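You operate a simulated robot arm through the tools that you are given. There is no shell and no other tool.

Carry out the task below with a simulated robot arm. There is one attempt and no reset: what you move stays moved.

JOB
Slide the green rack over the sink and stand the washed cups on it.
Fine: rack first, close by the basin's dishwasher end, both ends on the top; pink cup, mint cup and wide glass on its rods. Set down upright: pink cup, mint cup, wide glass.
Where things are to end (x, y in the base frame): green rack within 30 mm of [880, -160]; pink cup within 60 mm of [730, 180]; mint cup within 60 mm of [820, 80]; wide glass within 60 mm of [910, 170].

Only the result counts: the job must be done as asked and must still hold three seconds after the hand-in. Knocking over, shifting, dropping, spilling or breaking anything else fails it.

ROBOT AND FRAMES
A 6-joint arm with a three-finger gripper, fixed in place. Base frame: the origin is on the floor under the middle of its stand, x ahead of it, y to its left, z up; the work surface is at about z = 910. Units: mm, degrees, N and s.
It reaches about 1213 mm from its shoulder. Its first joint turns from -166.0 to 166.0 degrees. Payload 4.89 kg.
The TCP is the grasp point between the finger pads, 30 mm short of the fingertips. In the tool frame z runs along the fingers and y along their closing line. The gripper opens to 164 mm; its body begins 125 mm behind the TCP.
Orientation is that of the tool frame in the base frame, as a unit quaternion [x, y, z, w]. With the fingers straight down and closing along the base's y, the tool's x points along the base's -x, its y along +y and its z along -z.

CONTROLS
- The arm moves only by the tool servo_tool. Its argument "targets" is a list of rows, each a list of 7 numbers: the shift along the tool's x, y, z in mm, then the turn, a rotation vector about the tool's x, y, z in degrees, then the closure in counts, from 0 (fully open) to 255 (shut). In form: [[tx, ty, tz, wx, wy, wz, gripper], ...]. A call has 1 to 20 rows; each row is the pose to reach, as a shift and turn from the pose commanded when the call began, along the tool's axes at that moment. Rows are played at 5 a second. More than 50 mm and 8.6 degrees between two rows, or a gripper value outside its range, and nothing of the call is played. Where a pose cannot be reached the arm comes as near as it can. A force on the tool above 90 N (or 10 N above the force at the start of the call, whichever is more), or a blocked arm, ends the call early, and 0.2 s more pass. The fingers move at their own pace (about 108 mm/s each) and stop on an object; they squeeze with about 22 N. The grip force told is the motor's: it shows also when the fingers shut on nothing. Time passes only in rows, and 0.2 s behind the last, so rows that repeat a pose let the fingers close. The reply holds the time, the measured pose of the TCP, the force on the tool along the base axes, the opening and the grip force, in the units named above and with some noise, with the torque about the TCP (base axes, N m) and any sound that the robot's microphone picked up, and new pictures: "show" is both (left out), scene, wrist or none.
- Cameras (640 x 400 px; columns grow to the right, rows downward): "scene" is fixed at [44.3, 490.9, 1489.3]; the picture's right is [-0.23, -0.97, 0.00], its down [-0.41, 0.10, -0.91] and it looks along [0.88, -0.21, -0.42] (base axes); focal length 320 px, centre (320, 200). "wrist" rides on the gripper at [76, -2, -152] in the tool frame; the picture's right is [0.02, 1.00, 0.00], its down [-0.88, 0.02, -0.47] and it looks along [-0.47, 0.01, 0.88] (tool axes); focal length 247 px, centre (320, 200). There is no depth. A picture from a camera that has moved, and an enlarged one, comes with that camera's place and axes in the base frame and with its lens. The place of the scene camera against the robot may be out by one fixed shift of up to 25 mm in any direction.
- lift_body(by): moves the trunk up (or, below 0, down) by that many mm; the arm rides with it, the base frame stays. It gives what a move gives, with no picture.
- close_up(camera, box): a new picture of the part [left, top, right, bottom] of that camera's present view, enlarged. It takes no simulated time.
- close_job(): hands the job in; it is judged then, once.

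Nothing tells you positions but the pictures and the camera data. Unless the task says otherwise, let go and move clear before handing in.

The tools are called after ">>>" as name(argument=value, ...) on one line, values as JSON. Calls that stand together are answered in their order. servo_tool: Moves the arm, as the interface text tells. Its arguments: {"type":"object","properties":{"targets":{"type":"array"},"show":{"type":"string","enum":["both","scene","wrist","none"]}},"required":["targets"]} The other tools are called the same way: lift_body (by) moves the trunk up or down; close_up (camera, box) takes an enlarged picture of a part of a camera's view; close_job () hands the job in.

At the start:

```text
t: 0.0
tool_pos: [609.6, 162.2, 1162.7]
tool_rot: [0.0, 1.0, 0.0, 0.0]
force: [0.1, -0.1, -0.2]
torque: [-0.02, -0.01, 0.04]
grip_width: 164.2
finger_force: 0.1
trunk travel left (down, up): [-175.0, 215.0]
```

scene: 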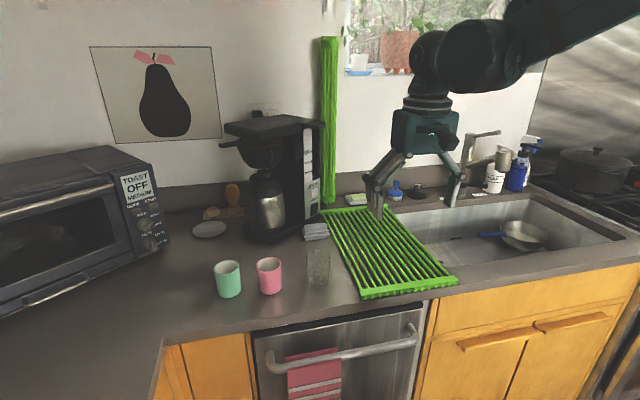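
wrist: 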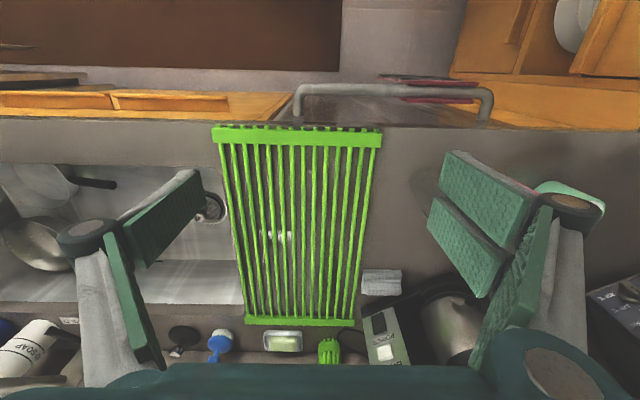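

The green rack lies flat on the counter left of the basin, at roughly x 620–1095, y −10–258. The cups stand further left, near x 735: glass at y≈330, pink at y≈470, mint at y≈570. I'll look closer before moving anything, because the cup targets (y 80–180) don't obviously fall on a rack centred at y −160.

>>> close_up(camera="scene", box=[300, 170, 480, 310])

>>> close_up(camera="scene", box=[180, 180, 360, 310])

>>> close_up(camera="wrist", box=[180, 100, 460, 360])

>>> close_up(camera="scene", box=[280, 20, 400, 220])

>>> close_up(camera="scene", box=[380, 170, 640, 320])

```text
2.86 times, centred on (390, 240) of scene
camera zoom: at [44.3, 490.9, 1489.3], right [-0.23, -0.97, 0.0], down [-0.41, 0.1, -0.91], along [0.88, -0.21, -0.42], focal length 915 px, centre (120, 86)
```

zoom: 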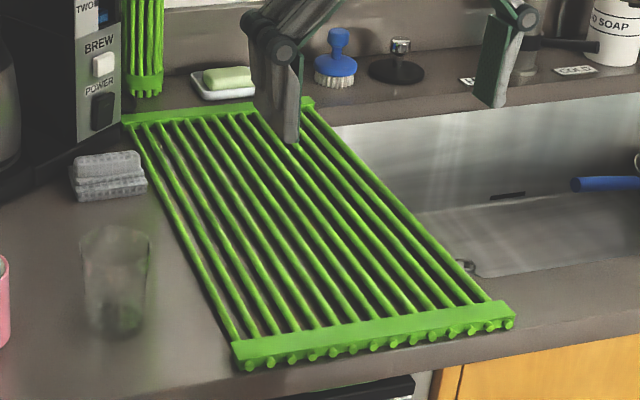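

```text
3.08 times, centred on (270, 245) of scene
camera zoom: at [44.3, 490.9, 1489.3], right [-0.23, -0.97, 0.0], down [-0.41, 0.1, -0.91], along [0.88, -0.21, -0.42], focal length 985 px, centre (474, 62)
```

zoom: 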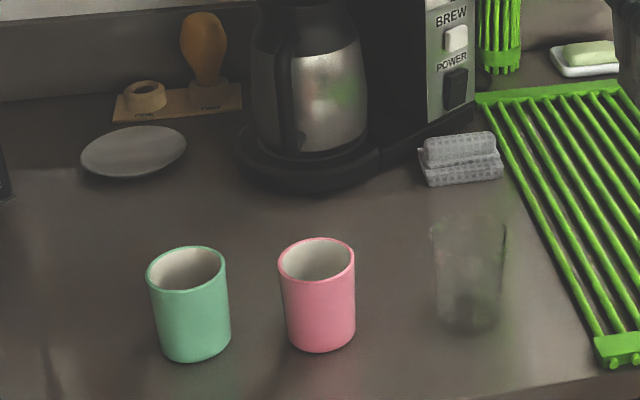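

```text
1.54 times, centred on (320, 230) of wrist
camera zoom: at [532.9, 160.1, 1314.0], right [-0.02, 1.0, 0.0], down [0.88, 0.02, 0.47], along [0.47, 0.01, -0.88], focal length 380 px, centre (320, 154)
```

zoom: 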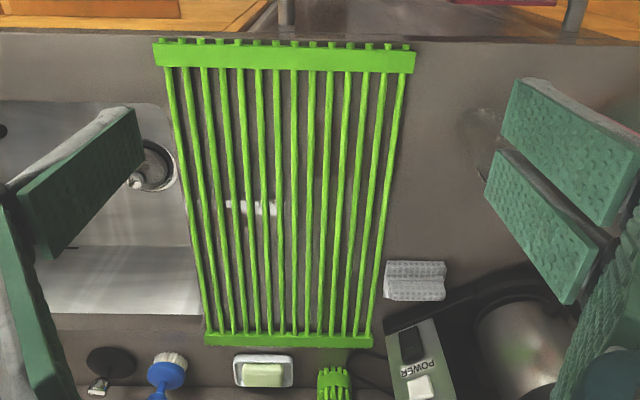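

```text
2.00 times, centred on (340, 120) of scene
camera zoom: at [44.3, 490.9, 1489.3], right [-0.23, -0.97, 0.0], down [-0.41, 0.1, -0.91], along [0.88, -0.21, -0.42], focal length 640 px, centre (280, 360)
```

zoom: 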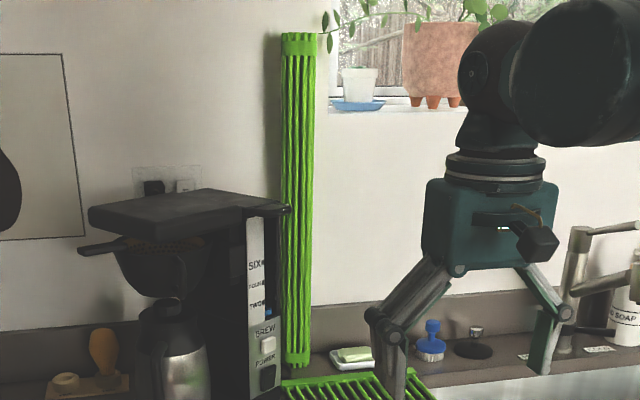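

```text
2.46 times, centred on (510, 245) of scene
camera zoom: at [44.3, 490.9, 1489.3], right [-0.23, -0.97, 0.0], down [-0.41, 0.1, -0.91], along [0.88, -0.21, -0.42], focal length 788 px, centre (-148, 89)
```

zoom: 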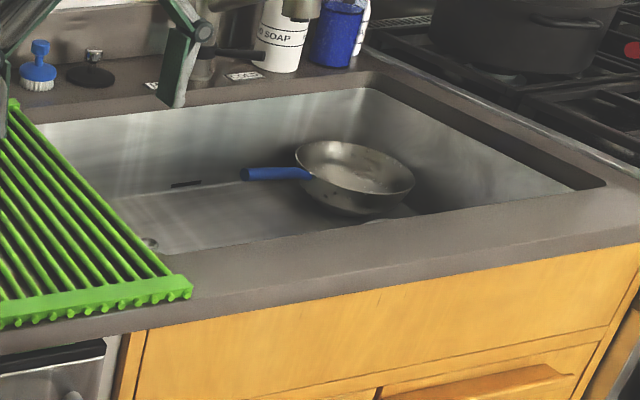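

A second, rolled-up green rack stands by the wall, so the flat one is the rack to move. There is also something white under the rods near (828, 75), so I'll zoom in on that.

>>> close_up(camera="wrist", box=[250, 200, 330, 260])

>>> close_up(camera="wrist", box=[180, 110, 420, 170])

>>> close_up(camera="wrist", box=[200, 290, 400, 370])

>>> close_up(camera="scene", box=[340, 210, 470, 305])

```text
6.67 times, centred on (290, 230) of wrist
camera zoom: at [532.9, 160.1, 1314.0], right [-0.02, 1.0, 0.0], down [0.88, 0.02, 0.47], along [0.47, 0.01, -0.88], focal length 1646 px, centre (520, 0)
```

zoom: 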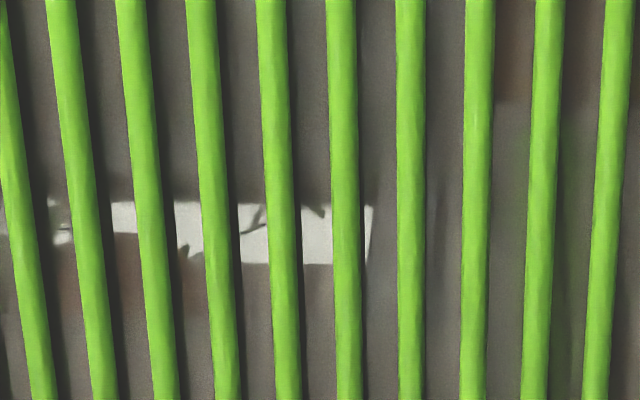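

```text
2.67 times, centred on (300, 140) of wrist
camera zoom: at [532.9, 160.1, 1314.0], right [-0.02, 1.0, 0.0], down [0.88, 0.02, 0.47], along [0.47, 0.01, -0.88], focal length 659 px, centre (373, 360)
```

zoom: 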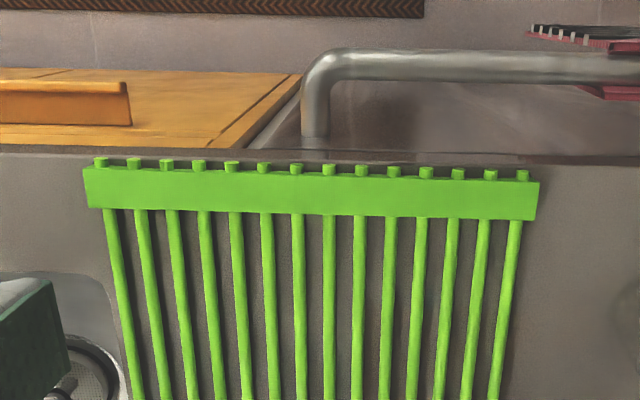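

```text
3.20 times, centred on (300, 330) of wrist
camera zoom: at [532.9, 160.1, 1314.0], right [-0.02, 1.0, 0.0], down [0.88, 0.02, 0.47], along [0.47, 0.01, -0.88], focal length 790 px, centre (384, -216)
```

zoom: 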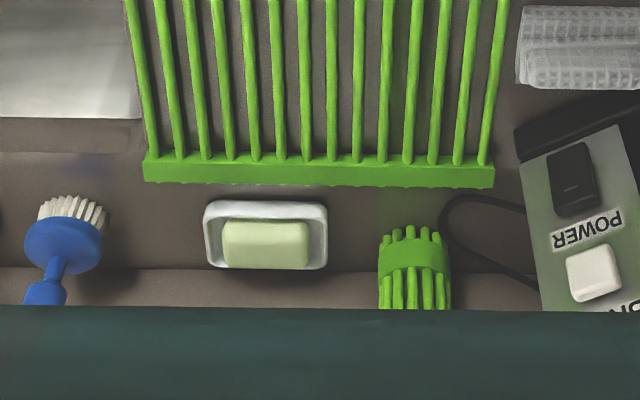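

```text
4.21 times, centred on (405, 258) of scene
camera zoom: at [44.3, 490.9, 1489.3], right [-0.23, -0.97, 0.0], down [-0.41, 0.1, -0.91], along [0.88, -0.21, -0.42], focal length 1348 px, centre (-38, -42)
```

zoom: 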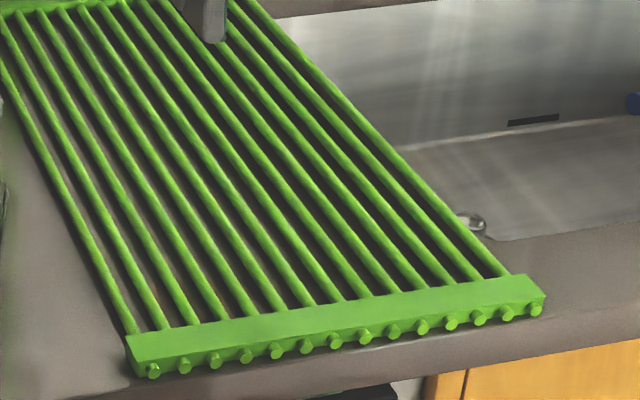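

The white patch is only a window reflection. The flat rack spans about x 619–1106, y −12–260, with its centre near (862, 124). Before pushing it I'll get a view over the glass and cups from above.

>>> servo_tool(targets=[[10, 45, -8, 0, 0, 0, 0], [20, 90, -16, 0, 0, 0, 0], [30, 135, -24, 0, 0, 0, 0], [40, 180, -30, 0, 0, 0, 0], [50, 225, -36, 0, 0, 0, 0], [50, 240, -40, 0, 0, 0, 0], [50, 240, -40, 0, 0, 0, 0]], show="both")

```text
t: 1.6
tool_pos: [561.2, 402.4, 1199.7]
tool_rot: [0.0, 1.0, 0.0, 0.0]
force: [-0.2, 0.4, -0.1]
torque: [-0.06, 0.01, 0.02]
grip_width: 164.2
finger_force: 0.1
trunk travel left (down, up): [-175.0, 215.0]
camera wrist: at [484.4, 399.9, 1351.9], right [-0.02, 1.0, 0.0], down [0.88, 0.02, 0.47], along [0.47, 0.01, -0.88], focal length 247 px, centre (320, 200)
```

scene: 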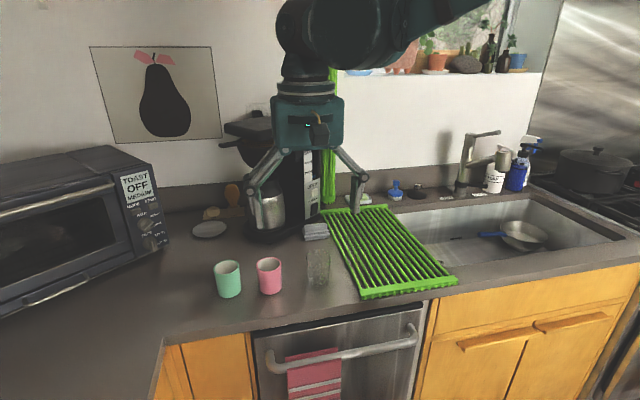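
wrist: 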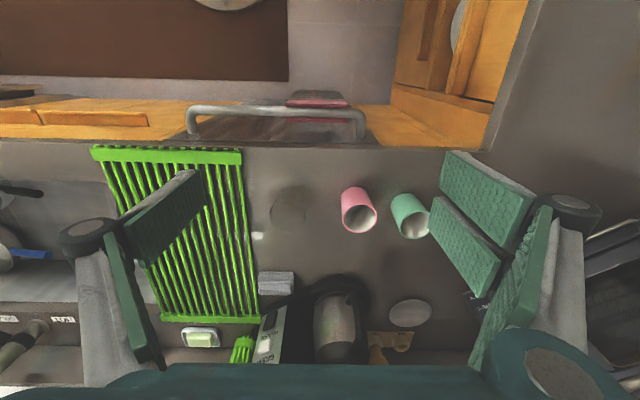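

>>> close_up(camera="wrist", box=[210, 170, 450, 320])

>>> close_up(camera="wrist", box=[80, 130, 320, 280])

>>> close_up(camera="scene", box=[320, 180, 480, 280])

```text
2.67 times, centred on (330, 245) of wrist
camera zoom: at [484.4, 399.9, 1351.9], right [-0.02, 1.0, 0.0], down [0.88, 0.02, 0.47], along [0.47, 0.01, -0.88], focal length 659 px, centre (293, 80)
```

zoom: 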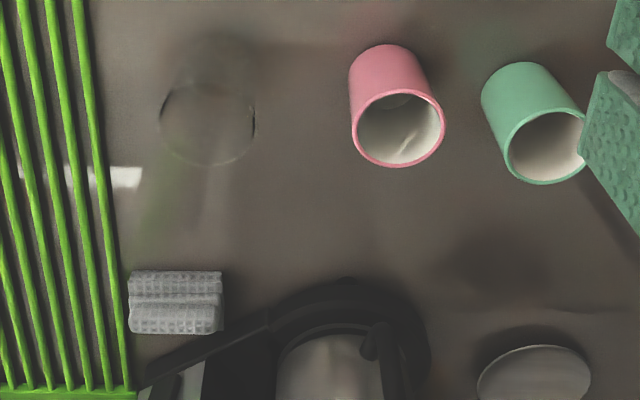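

```text
2.67 times, centred on (200, 205) of wrist
camera zoom: at [484.4, 399.9, 1351.9], right [-0.02, 1.0, 0.0], down [0.88, 0.02, 0.47], along [0.47, 0.01, -0.88], focal length 659 px, centre (640, 187)
```

zoom: 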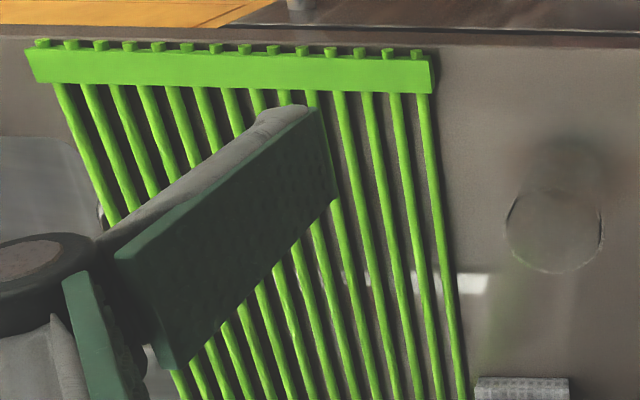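

```text
4.00 times, centred on (400, 230) of scene
camera zoom: at [44.3, 490.9, 1489.3], right [-0.23, -0.97, 0.0], down [-0.41, 0.1, -0.91], along [0.88, -0.21, -0.42], focal length 1280 px, centre (0, 80)
```

zoom: 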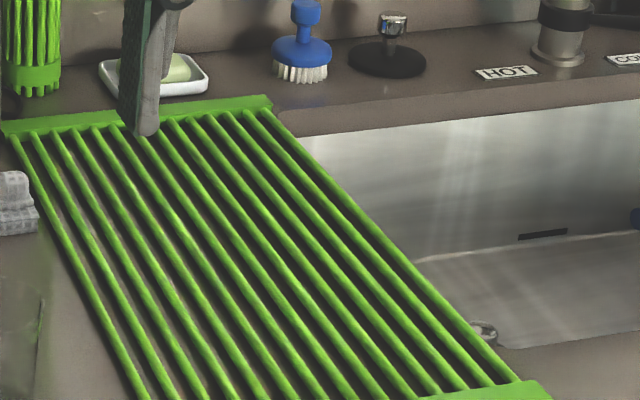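

The glass stands near (703, 351), pink near (708, 474), mint near (716, 574), and the sponge close to the rack edge at x 895–970. I'll close the fingers and come down beside the rack's left long side, between glass and sponge, ready to push.

>>> servo_tool(targets=[[-42, -13, 10, 0, 0, 0, 255], [-84, -26, 20, 0, 0, 0, 255], [-126, -38, 40, 0, 0, 0, 255], [-168, -50, 60, 0, 0, 0, 255], [-210, -65, 80, 0, 0, 0, 255], [-250, -78, 95, 0, 0, 0, 255], [-288, -87, 110, 0, 0, 0, 255], [-288, -87, 110, 0, 0, 0, 255]], show="both")

```text
t: 3.4
tool_pos: [849.4, 315.0, 1092.1]
tool_rot: [0.0, 1.0, 0.0, 0.0]
force: [1.0, -0.5, -0.4]
torque: [-0.02, 0.15, 0.0]
grip_width: 0.1
finger_force: 21.5
trunk travel left (down, up): [-175.0, 215.0]
camera wrist: at [773.8, 311.9, 1244.1], right [-0.02, 1.0, 0.0], down [0.88, 0.02, 0.47], along [0.47, 0.01, -0.88], focal length 247 px, centre (320, 200)
```

scene: 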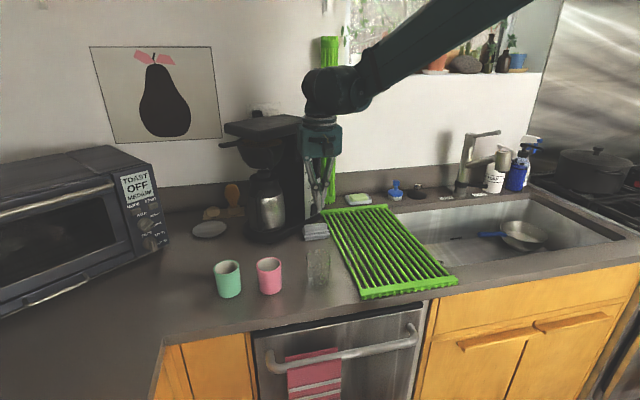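
wrist: 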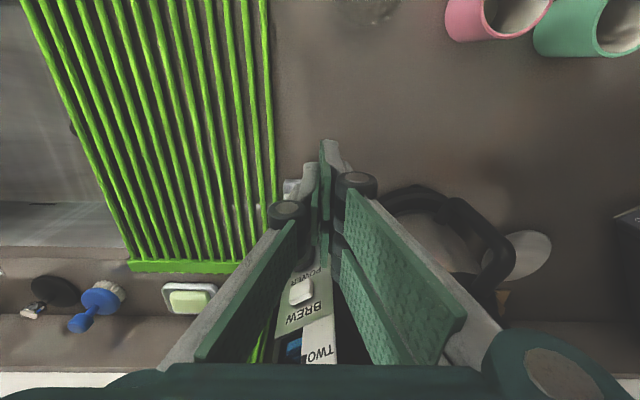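

Tips are closed above the gap beside the rack: rack centre ≈ (861, 124), back bar x 1078–1103, stopper's near edge around x 1114. So I must push straight along −y with no +x drift. I'll lower the fingers now.

>>> servo_tool(targets=[[3, 0, 40, 0, 0, 0, 255], [5, 0, 80, 0, 0, 0, 255], [5, 0, 110, 0, 0, 0, 255], [5, 0, 130, 0, 0, 0, 255], [5, 0, 140, 0, 0, 0, 255], [5, 0, 140, 0, 0, 0, 255]], show="both")

```text
t: 4.8
tool_pos: [843.6, 314.8, 953.4]
tool_rot: [0.0, 1.0, 0.0, 0.0]
force: [-0.3, 0.6, 0.2]
torque: [-0.01, -0.01, -0.01]
grip_width: 0.0
finger_force: 21.7
trunk travel left (down, up): [-175.0, 215.0]
camera wrist: at [766.2, 313.3, 1105.3], right [-0.02, 1.0, 0.0], down [0.88, 0.02, 0.47], along [0.47, 0.01, -0.88], focal length 247 px, centre (320, 200)
```

scene: 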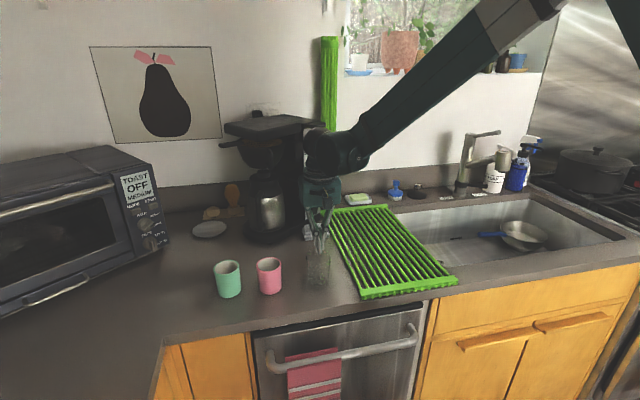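
wrist: 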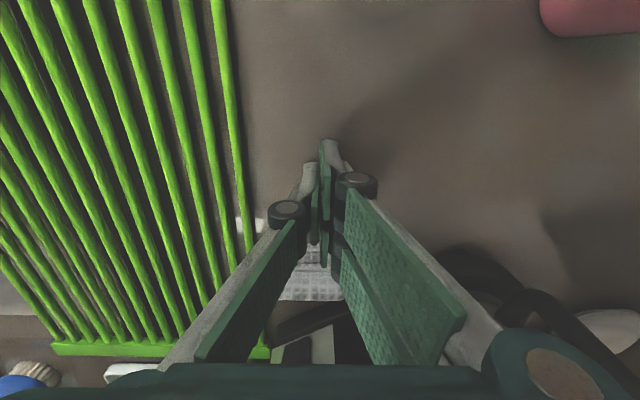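

Fingers hang beside the outer rod (y ≈ 252) with clear counter around them. I'll go down to just above the top and begin a gentle push toward −y.

>>> servo_tool(targets=[[0, 0, 5, 0, 0, 0, 255], [0, 0, 10, 0, 0, 0, 255], [0, 0, 10, 0, 0, 0, 255], [0, -10, 10, 0, 0, 0, 255], [0, -20, 10, 0, 0, 0, 255], [0, -30, 10, 0, 0, 0, 255], [0, -38, 10, 0, 0, 0, 255], [0, -46, 10, 0, 0, 0, 255], [0, -54, 10, 0, 0, 0, 255], [0, -62, 10, 0, 0, 0, 255], [0, -62, 10, 0, 0, 0, 255]], show="both")

```text
t: 7.2
tool_pos: [843.1, 252.5, 943.0]
tool_rot: [0.0, 1.0, 0.0, 0.0]
force: [0.4, 1.5, -0.4]
torque: [0.0, -0.02, -0.02]
grip_width: 0.0
finger_force: 21.8
trunk travel left (down, up): [-175.0, 215.0]
camera wrist: at [765.9, 249.8, 1094.7], right [-0.02, 1.0, 0.0], down [0.88, 0.02, 0.47], along [0.47, 0.01, -0.88], focal length 247 px, centre (320, 200)
```

scene: 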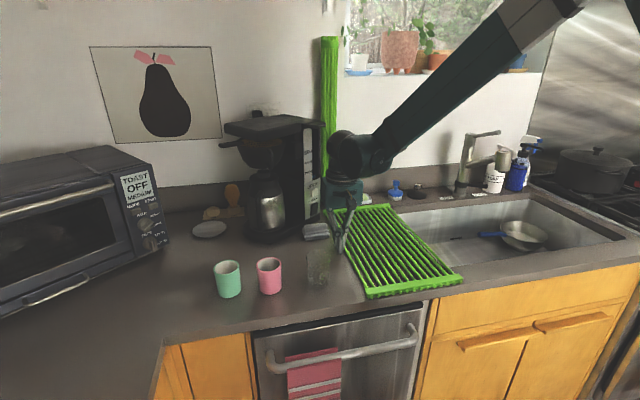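
wrist: 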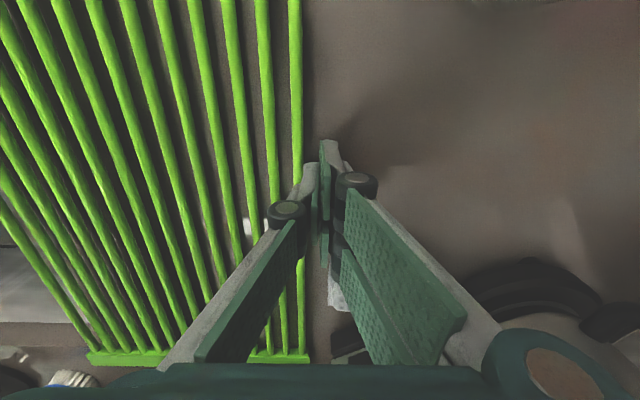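

The rack is sliding with only ~1.5 N; the contact rod sits about 18 mm ahead of the TCP. I'll push another 50 mm and check the yaw.

>>> servo_tool(targets=[[0, -8, 0, 0, 0, 0, 255], [0, -16, 0, 0, 0, 0, 255], [0, -24, 0, 0, 0, 0, 255], [0, -32, 0, 0, 0, 0, 255], [0, -40, 0, 0, 0, 0, 255], [0, -48, 0, 0, 0, 0, 255], [0, -48, 0, 0, 0, 0, 255]], show="both")

>>> close_up(camera="scene", box=[320, 180, 500, 310])

```text
t: 8.8
tool_pos: [843.0, 205.4, 940.7]
tool_rot: [0.0, 1.0, -0.001, 0.001]
force: [0.2, -0.1, 0.1]
torque: [-0.01, -0.03, 0.07]
grip_width: 0.3
finger_force: 21.8
trunk travel left (down, up): [-175.0, 215.0]
camera wrist: at [766.6, 202.5, 1093.5], right [-0.02, 1.0, 0.0], down [0.88, 0.02, 0.47], along [0.47, 0.01, -0.88], focal length 247 px, centre (320, 200)
```

scene: 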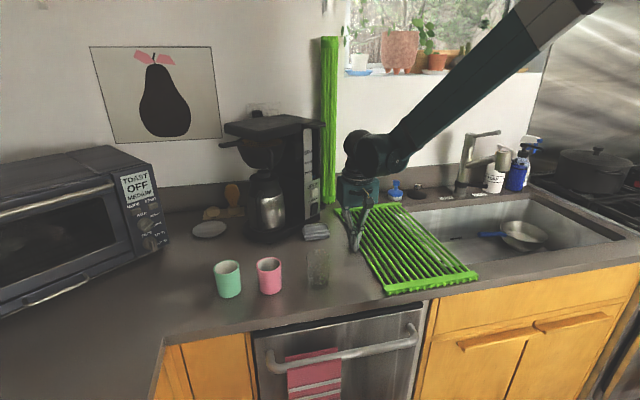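
wrist: 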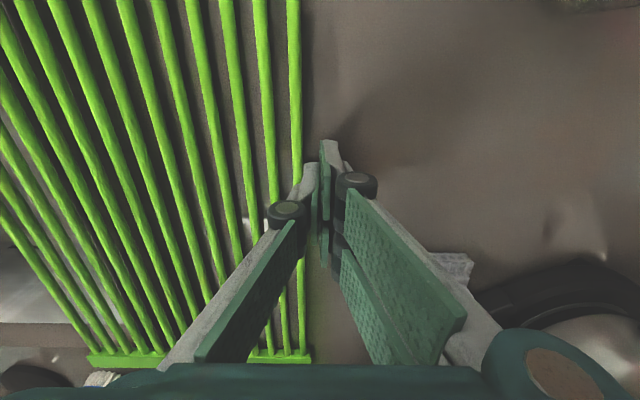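

```text
3.08 times, centred on (410, 245) of scene
camera zoom: at [44.3, 490.9, 1489.3], right [-0.23, -0.97, 0.0], down [-0.41, 0.1, -0.91], along [0.88, -0.21, -0.42], focal length 985 px, centre (43, 62)
```

zoom: 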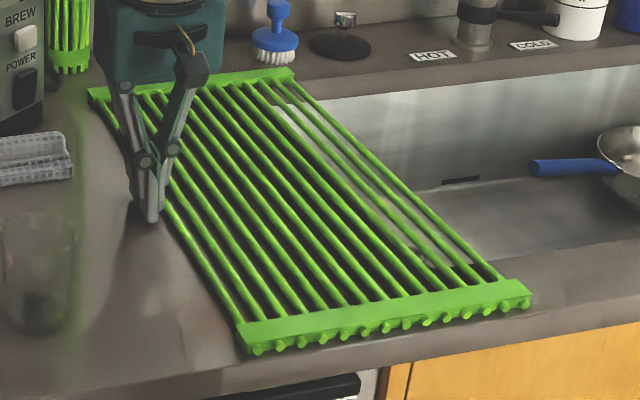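

The rack follows cleanly and the sponge is undisturbed. I'll back off, shift to the rack's middle (x≈865), and push on.

>>> servo_tool(targets=[[0, 8, 0, 0, 0, 0, 255], [-12, 8, 0, 0, 0, 0, 255], [-22, 8, 0, 0, 0, 0, 255], [-22, 0, 0, 0, 0, 0, 255], [-22, -10, 0, 0, 0, 0, 255], [-22, -20, 0, 0, 0, 0, 255], [-22, -30, 0, 0, 0, 0, 255], [-22, -40, 0, 0, 0, 0, 255], [-22, -50, 0, 0, 0, 0, 255], [-22, -60, 0, 0, 0, 0, 255], [-22, -70, 0, 0, 0, 0, 255], [-22, -80, 0, 0, 0, 0, 255], [-22, -90, 0, 0, 0, 0, 255], [-22, -90, 0, 0, 0, 0, 255]], show="both")

>>> close_up(camera="scene", box=[340, 170, 540, 310])

```text
t: 11.8
tool_pos: [864.2, 114.5, 941.9]
tool_rot: [0.0, 1.0, 0.0, 0.0]
force: [-0.2, -0.2, 0.1]
torque: [-0.01, 0.0, 0.0]
grip_width: 0.1
finger_force: 21.5
trunk travel left (down, up): [-175.0, 215.0]
camera wrist: at [788.2, 113.1, 1094.0], right [-0.02, 1.0, 0.0], down [0.88, 0.02, 0.47], along [0.47, 0.01, -0.88], focal length 247 px, centre (320, 200)
```

scene: 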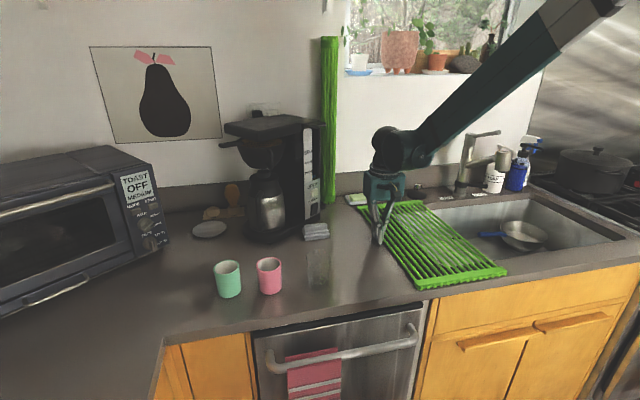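
wrist: 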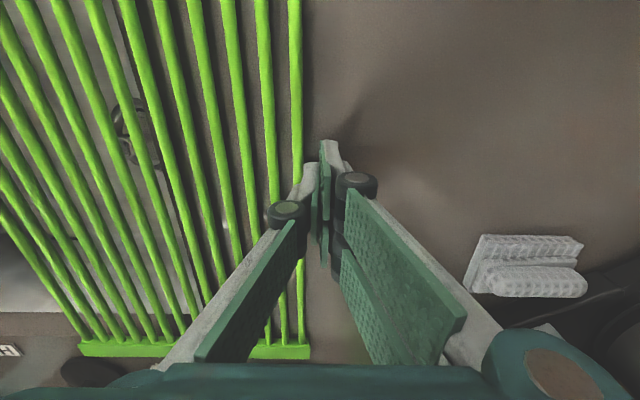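

```text
2.86 times, centred on (440, 240) of scene
camera zoom: at [44.3, 490.9, 1489.3], right [-0.23, -0.97, 0.0], down [-0.41, 0.1, -0.91], along [0.88, -0.21, -0.42], focal length 915 px, centre (-23, 86)
```

zoom: 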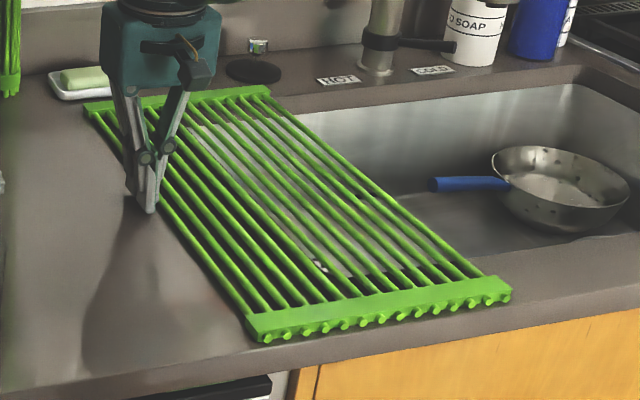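

The rack is bridging the basin with both bars on the top and no visible yaw; the basin's dishwasher end is at y ≈ −25. I'll push another 100 mm.

>>> servo_tool(targets=[[0, -10, 0, 0, 0, 0, 255], [0, -20, 0, 0, 0, 0, 255], [0, -30, 0, 0, 0, 0, 255], [0, -40, 0, 0, 0, 0, 255], [0, -50, 0, 0, 0, 0, 255], [0, -60, 0, 0, 0, 0, 255], [0, -70, 0, 0, 0, 0, 255], [0, -80, 0, 0, 0, 0, 255], [0, -90, 0, 0, 0, 0, 255], [0, -100, 0, 0, 0, 0, 255], [0, -100, 0, 0, 0, 0, 255]], show="both")

>>> close_up(camera="scene", box=[360, 170, 560, 310])

```text
t: 14.2
tool_pos: [864.8, 15.6, 942.9]
tool_rot: [0.001, 1.0, 0.0, 0.0]
force: [0.5, 0.5, -0.2]
torque: [-0.02, 0.0, 0.05]
grip_width: 0.1
finger_force: 22.0
trunk travel left (down, up): [-175.0, 215.0]
camera wrist: at [789.0, 13.3, 1093.8], right [-0.02, 1.0, 0.0], down [0.88, 0.02, 0.47], along [0.47, 0.01, -0.88], focal length 247 px, centre (320, 200)
```

scene: 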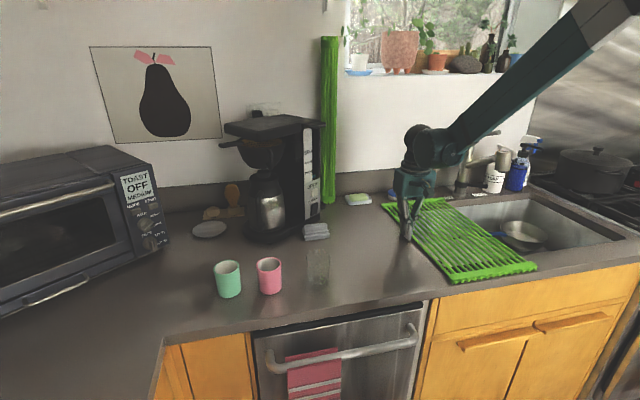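
wrist: 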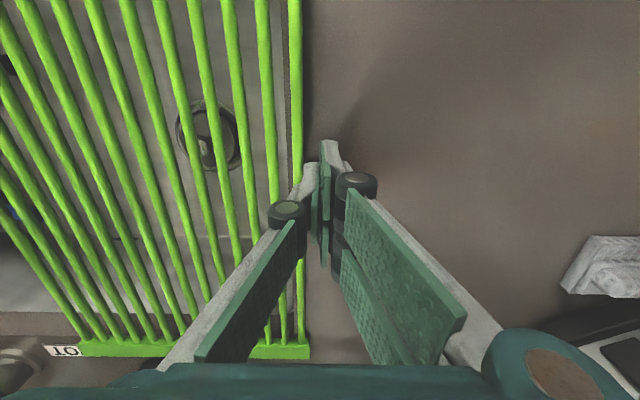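

```text
2.86 times, centred on (460, 240) of scene
camera zoom: at [44.3, 490.9, 1489.3], right [-0.23, -0.97, 0.0], down [-0.41, 0.1, -0.91], along [0.88, -0.21, -0.42], focal length 915 px, centre (-80, 86)
```

zoom: 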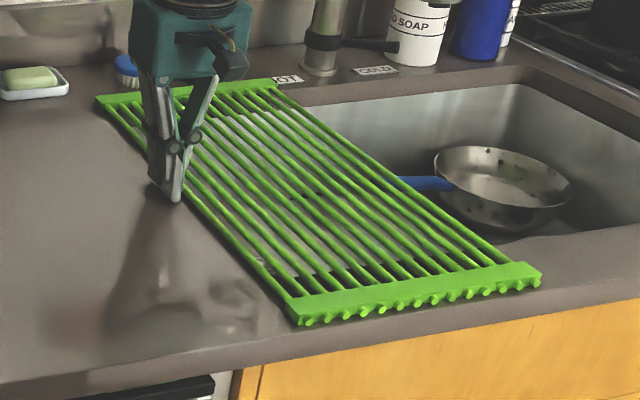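

Rack centre is now around y −130 with rods parallel to x. A final 29 mm push, then I back away and go up to look at it from above.

>>> servo_tool(targets=[[0, -8, 0, 0, 0, 0, 255], [0, -16, 0, 0, 0, 0, 255], [0, -23, 0, 0, 0, 0, 255], [0, -29, 0, 0, 0, 0, 255], [0, -29, 0, 0, 0, 0, 255], [0, -15, 0, 0, 0, 0, 255], [0, 5, -5, 0, 0, 0, 255], [0, 15, -45, 0, 0, 0, 255], [30, 15, -90, 0, 0, 0, 255], [70, 0, -135, 0, 0, 0, 255], [110, -20, -180, 0, 0, 0, 255], [150, -50, -220, 0, 0, 0, 200], [190, -80, -260, 0, 0, 0, 100], [230, -110, -290, 0, 0, 0, 0], [260, -140, -300, 0, 0, 0, 0], [260, -150, -300, 0, 0, 0, 0], [260, -150, -300, 0, 0, 0, 0]], show="both")

>>> close_up(camera="scene", box=[370, 170, 570, 300])

>>> close_up(camera="wrist", box=[160, 80, 480, 360])

```text
refused: row 9 steps farther than a row can; nothing moved
```

```text
3.08 times, centred on (470, 235) of scene
camera zoom: at [44.3, 490.9, 1489.3], right [-0.23, -0.97, 0.0], down [-0.41, 0.1, -0.91], along [0.88, -0.21, -0.42], focal length 985 px, centre (-142, 92)
```

zoom: 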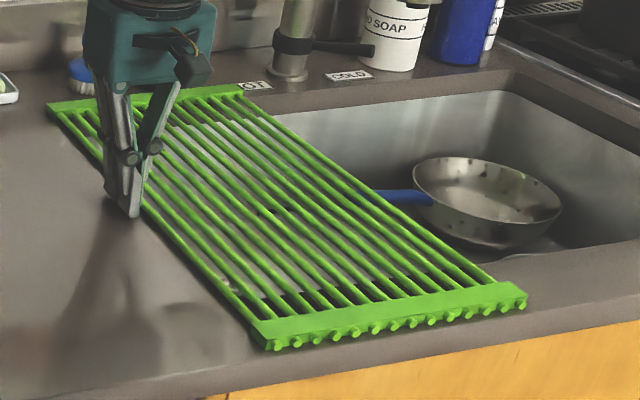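

```text
1.43 times, centred on (320, 220) of wrist
camera zoom: at [789.0, 13.3, 1093.8], right [-0.02, 1.0, 0.0], down [0.88, 0.02, 0.47], along [0.47, 0.01, -0.88], focal length 353 px, centre (320, 171)
```

zoom: 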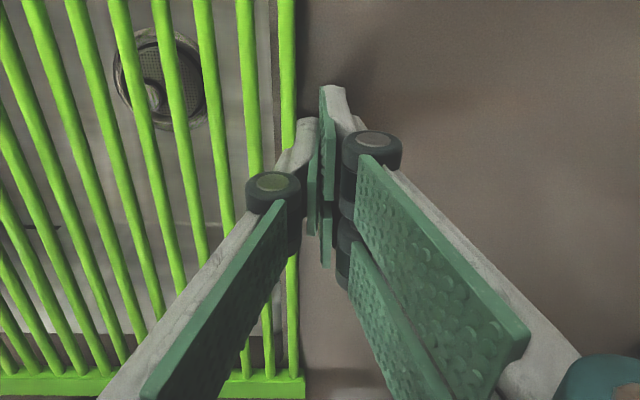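

The plan was refused for one step being too long, so nothing moved. The rack still sits at centre y ≈ −130; I'll repeat with shorter steps.

>>> servo_tool(targets=[[0, -8, 0, 0, 0, 0, 255], [0, -16, 0, 0, 0, 0, 255], [0, -23, 0, 0, 0, 0, 255], [0, -29, 0, 0, 0, 0, 255], [0, -29, 0, 0, 0, 0, 255], [0, -15, 0, 0, 0, 0, 255], [0, 5, -5, 0, 0, 0, 255], [0, 15, -40, 0, 0, 0, 255], [20, 15, -75, 0, 0, 0, 255], [45, 10, -110, 0, 0, 0, 255], [70, 0, -145, 0, 0, 0, 255], [95, -15, -175, 0, 0, 0, 255], [120, -35, -205, 0, 0, 0, 200], [145, -55, -235, 0, 0, 0, 100], [170, -80, -260, 0, 0, 0, 0], [200, -105, -275, 0, 0, 0, 0], [230, -125, -290, 0, 0, 0, 0], [260, -145, -300, 0, 0, 0, 0], [260, -145, -300, 0, 0, 0, 0]], show="both")

>>> close_up(camera="scene", box=[370, 170, 570, 300])

>>> close_up(camera="wrist", box=[160, 100, 480, 340])

```text
t: 18.2
tool_pos: [603.8, -132.3, 1243.2]
tool_rot: [0.0, 1.0, 0.0, 0.001]
force: [-0.6, -0.1, -0.2]
torque: [0.0, -0.1, 0.0]
grip_width: 164.0
finger_force: 0.0
trunk travel left (down, up): [-175.0, 215.0]
camera wrist: at [526.7, -134.0, 1394.0], right [-0.02, 1.0, 0.0], down [0.88, 0.02, 0.47], along [0.47, 0.01, -0.88], focal length 247 px, centre (320, 200)
```

scene: 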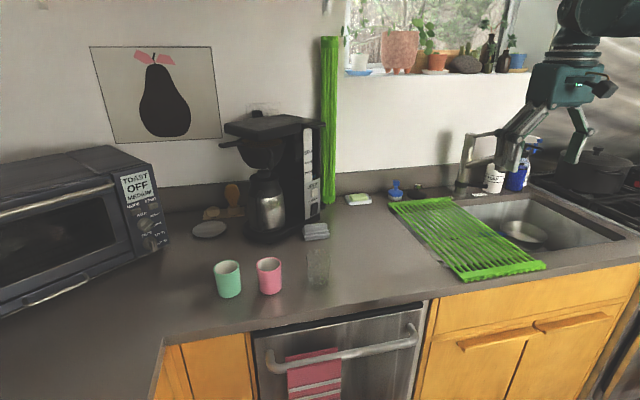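
wrist: 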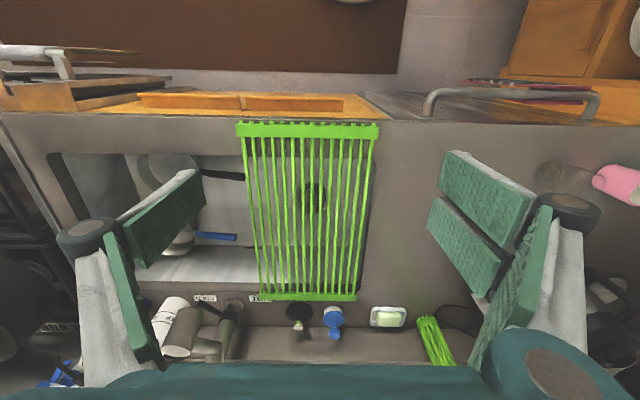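

```text
3.08 times, centred on (470, 235) of scene
camera zoom: at [44.3, 490.9, 1489.3], right [-0.23, -0.97, 0.0], down [-0.41, 0.1, -0.91], along [0.88, -0.21, -0.42], focal length 985 px, centre (-142, 92)
```

zoom: 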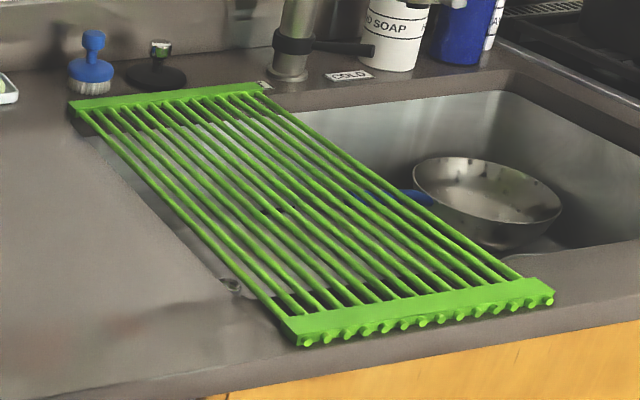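

```text
1.67 times, centred on (320, 220) of wrist
camera zoom: at [526.7, -134.0, 1394.0], right [-0.02, 1.0, 0.0], down [0.88, 0.02, 0.47], along [0.47, 0.01, -0.88], focal length 412 px, centre (320, 167)
```

zoom: 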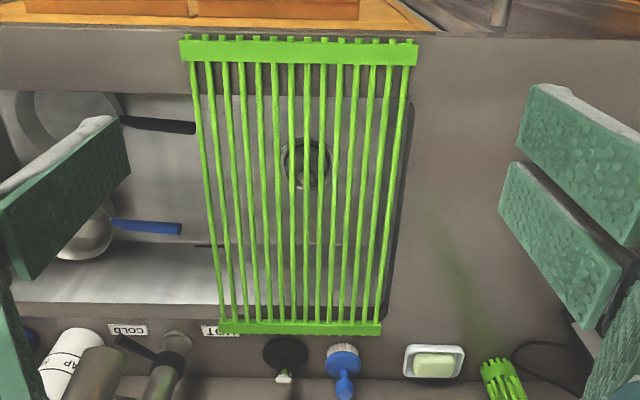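

The rack now bridges the basin, parallel, at about (860, −155). That is inside tolerance, but I want a closer look at the gap to the black stopper behind it before deciding on a small +x nudge.

>>> servo_tool(targets=[[-42, 0, 10, 0, 0, 0, 0], [-84, 0, 22, 0, 0, 0, 0], [-126, 0, 34, 0, 0, 0, 0], [-168, 0, 46, 0, 0, 0, 0], [-210, 0, 58, 0, 0, 0, 0], [-252, 0, 70, 0, 0, 0, 0], [-292, 0, 83, 0, 0, 0, 0], [-292, 0, 83, 0, 0, 0, 0]], show="both")

>>> close_up(camera="wrist", box=[210, 190, 430, 330])

```text
t: 20.0
tool_pos: [898.8, -132.3, 1159.9]
tool_rot: [0.0, 1.0, 0.0, 0.001]
force: [2.1, 0.2, -0.7]
torque: [0.0, 0.13, -0.01]
grip_width: 163.9
finger_force: 0.0
trunk travel left (down, up): [-175.0, 215.0]
camera wrist: at [821.5, -135.0, 1312.3], right [-0.02, 1.0, 0.0], down [0.88, 0.02, 0.47], along [0.47, 0.01, -0.88], focal length 247 px, centre (320, 200)
```

scene: 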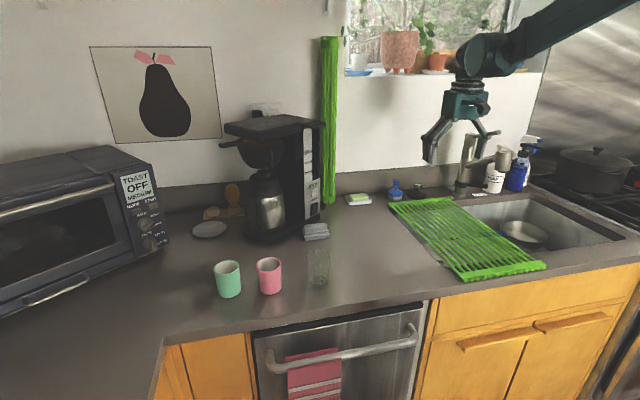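
wrist: 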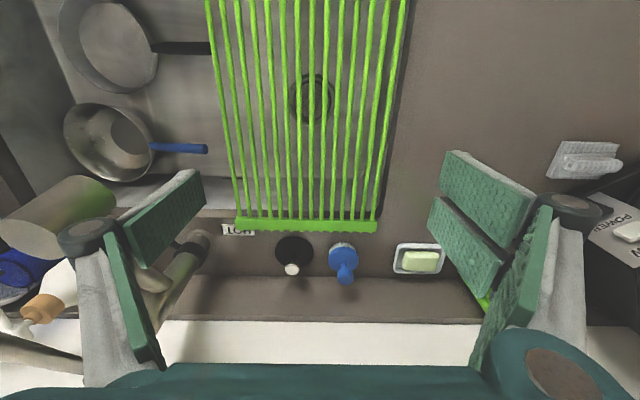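

```text
2.86 times, centred on (320, 260) of wrist
camera zoom: at [821.5, -135.0, 1312.3], right [-0.02, 1.0, 0.0], down [0.88, 0.02, 0.47], along [0.47, 0.01, -0.88], focal length 706 px, centre (320, 29)
```

zoom: 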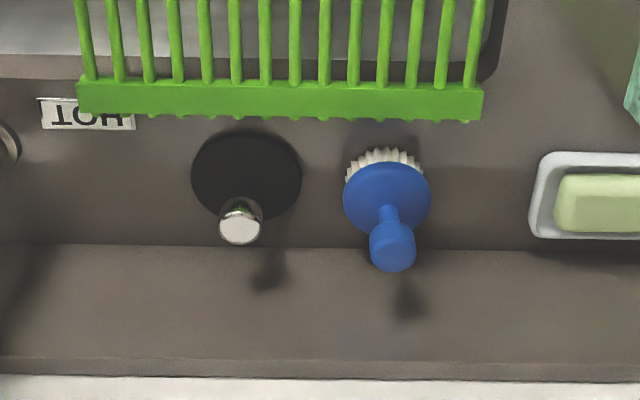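

The back bar's far edge is at x≈1099 and the stopper's near edge at ≈1114, so a gentle +8 mm nudge would centre the rack better and still clear it. I'll turn the gripper 90° (needed for the cups anyway) and go to the front of the rack.

>>> servo_tool(targets=[[27, -2, 0, 0, 0, 8, 255], [54, -4, 0, 0, 0, 16, 255], [81, -6, 0, 0, 0, 24, 255], [108, -8, 0, 0, 0, 32, 255], [135, -10, 0, 0, 0, 40, 255], [162, -12, 0, 0, 0, 48, 255], [189, -14, 0, 0, 0, 56, 255], [216, -16, 0, 0, 0, 64, 255], [243, -18, 0, 0, 0, 72, 255], [270, -20, 20, 0, 0, 80, 255], [297, -22, 40, 0, 0, 88, 255], [318, -23, 60, 0, 0, 90, 255], [318, -23, 60, 0, 0, 90, 255]], show="both")

```text
t: 22.8
tool_pos: [579.0, -148.8, 1099.4]
tool_rot: [0.708, 0.707, 0.0, 0.0]
force: [1.0, 0.8, 0.2]
torque: [-0.01, -0.03, 0.04]
grip_width: 0.0
finger_force: 22.5
trunk travel left (down, up): [-175.0, 215.0]
camera wrist: at [576.5, -74.1, 1251.6], right [1.0, 0.02, 0.0], down [0.02, -0.88, 0.47], along [0.01, -0.47, -0.88], focal length 247 px, centre (320, 200)
```

scene: 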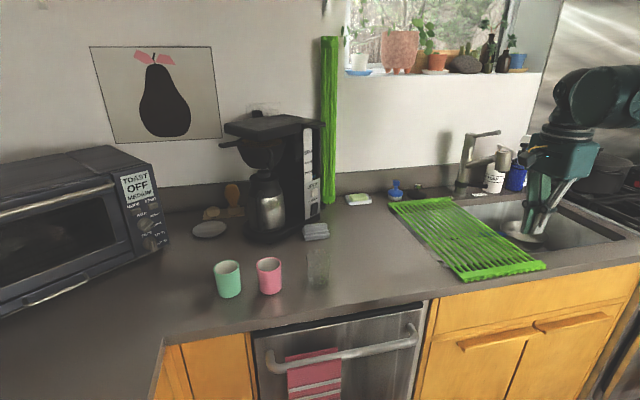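
wrist: 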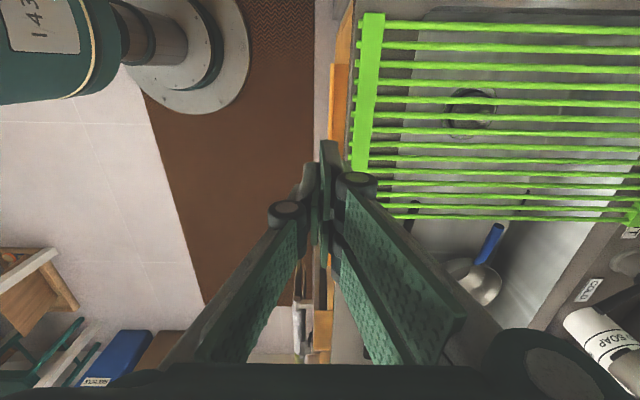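

Front edge of the rack reads x≈621 and its y-span −291…−21 (centre −156). I'll lower the closed fingers in front of the bar's middle and approach.

>>> servo_tool(targets=[[-3, 0, 40, 0, 0, 0, 255], [-7, 0, 80, 0, 0, 0, 255], [-7, 0, 115, 0, 0, 0, 255], [-7, 0, 140, 0, 0, 0, 255], [-7, 0, 154, 0, 0, 0, 255], [-7, 5, 155, 0, 0, 0, 255], [-7, 10, 155, 0, 0, 0, 255], [-7, 10, 155, 0, 0, 0, 255]], show="both")

>>> close_up(camera="wrist", box=[270, 90, 430, 190])

>>> close_up(camera="scene", box=[450, 210, 570, 285])

```text
t: 24.6
tool_pos: [588.9, -159.6, 943.5]
tool_rot: [0.707, 0.707, 0.0, 0.001]
force: [-0.2, -0.6, 0.3]
torque: [0.03, -0.01, -0.01]
grip_width: 0.0
finger_force: 21.9
trunk travel left (down, up): [-175.0, 215.0]
camera wrist: at [586.7, -83.8, 1095.1], right [1.0, 0.02, 0.0], down [0.02, -0.88, 0.47], along [0.01, -0.47, -0.88], focal length 247 px, centre (320, 200)
```

scene: 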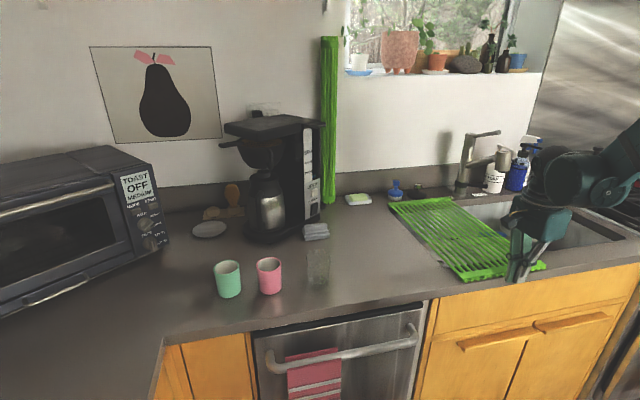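
wrist: 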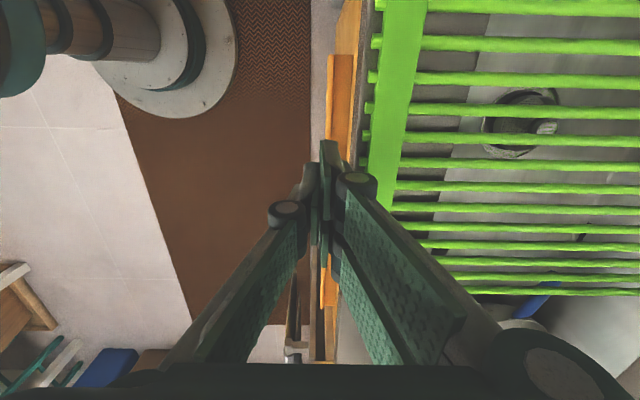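

```text
4.00 times, centred on (350, 140) of wrist
camera zoom: at [586.7, -83.8, 1095.1], right [1.0, 0.02, 0.0], down [0.02, -0.88, 0.47], along [0.01, -0.47, -0.88], focal length 988 px, centre (200, 440)
```

zoom: 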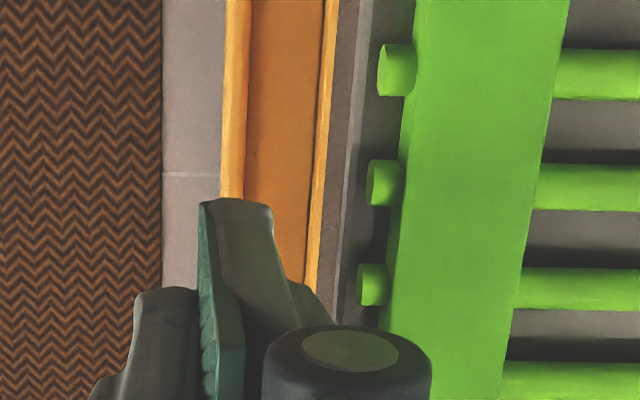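

```text
5.33 times, centred on (510, 248) of scene
camera zoom: at [44.3, 490.9, 1489.3], right [-0.23, -0.97, 0.0], down [-0.41, 0.1, -0.91], along [0.88, -0.21, -0.42], focal length 1707 px, centre (-693, -53)
```

zoom: 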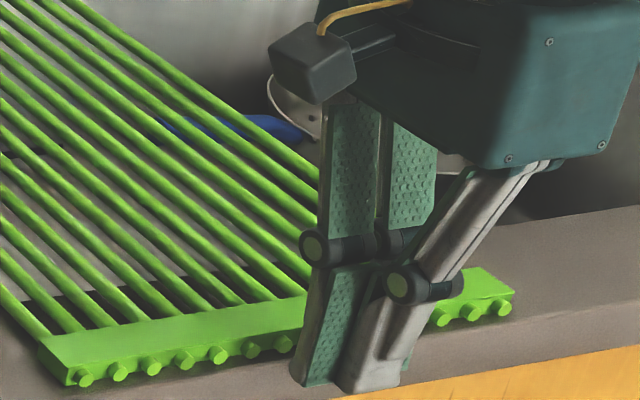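

Fingers are about 4–5 mm short of the rod stubs. I'll push slowly to move the rack roughly 8 mm in +x, then back off.

>>> servo_tool(targets=[[0, 3, 0, 0, 0, 0, 255], [0, 6, 0, 0, 0, 0, 255], [0, 8, 0, 0, 0, 0, 255], [0, 10, 0, 0, 0, 0, 255], [0, 12, 0, 0, 0, 0, 255], [0, 12, 0, 0, 0, 0, 255]], show="both")

>>> close_up(camera="wrist", box=[270, 90, 430, 190])

>>> close_up(camera="scene", box=[380, 170, 560, 285])

```text
t: 26.0
tool_pos: [598.9, -159.7, 943.9]
tool_rot: [0.708, 0.707, 0.0, 0.001]
force: [-0.4, 0.0, -0.8]
torque: [0.0, 0.01, -0.02]
grip_width: 0.0
finger_force: 22.1
trunk travel left (down, up): [-175.0, 215.0]
camera wrist: at [598.3, -83.7, 1095.7], right [1.0, 0.02, 0.0], down [0.02, -0.88, 0.47], along [0.01, -0.47, -0.88], focal length 247 px, centre (320, 200)
```

scene: 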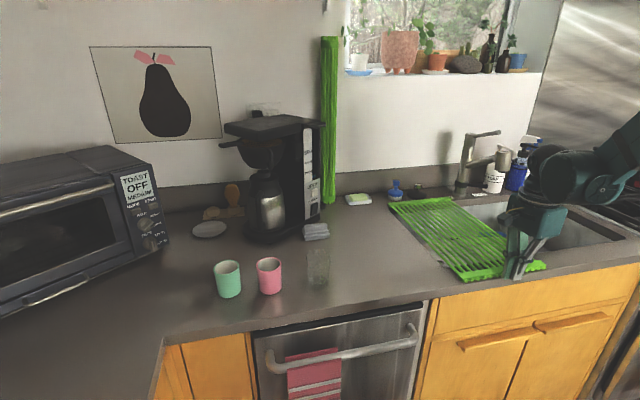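
wrist: 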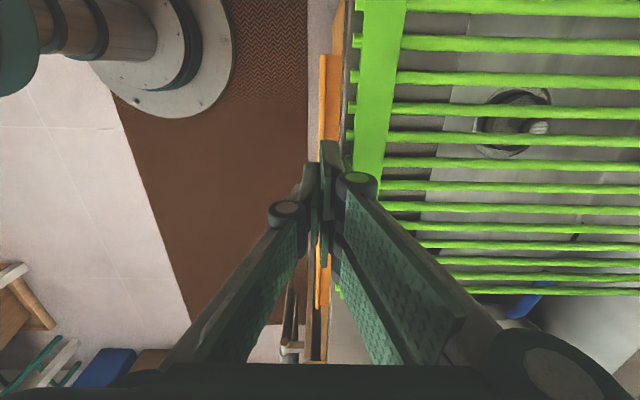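

```text
4.00 times, centred on (350, 140) of wrist
camera zoom: at [598.3, -83.7, 1095.7], right [1.0, 0.02, 0.0], down [0.02, -0.88, 0.47], along [0.01, -0.47, -0.88], focal length 988 px, centre (200, 440)
```

zoom: 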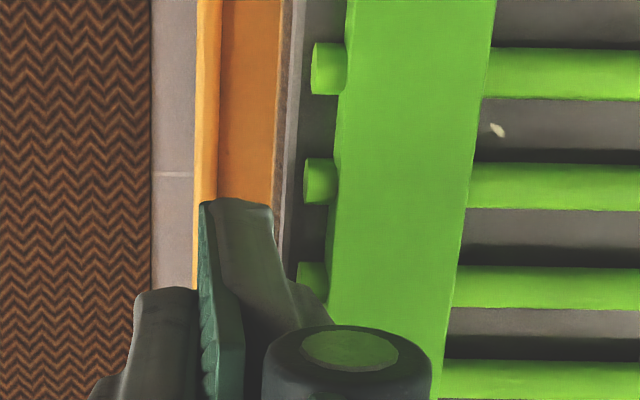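

```text
3.48 times, centred on (470, 228) of scene
camera zoom: at [44.3, 490.9, 1489.3], right [-0.23, -0.97, 0.0], down [-0.41, 0.1, -0.91], along [0.88, -0.21, -0.42], focal length 1114 px, centre (-202, 104)
```

zoom: 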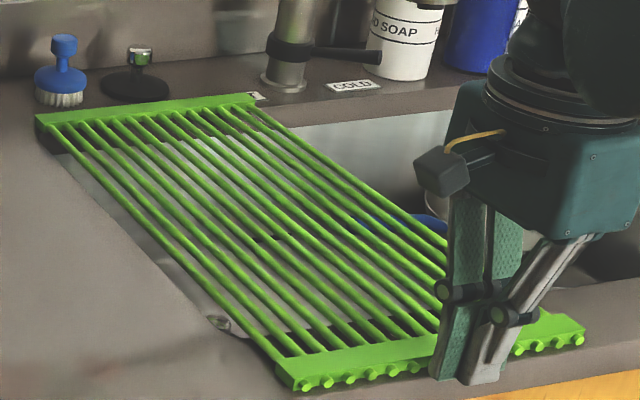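

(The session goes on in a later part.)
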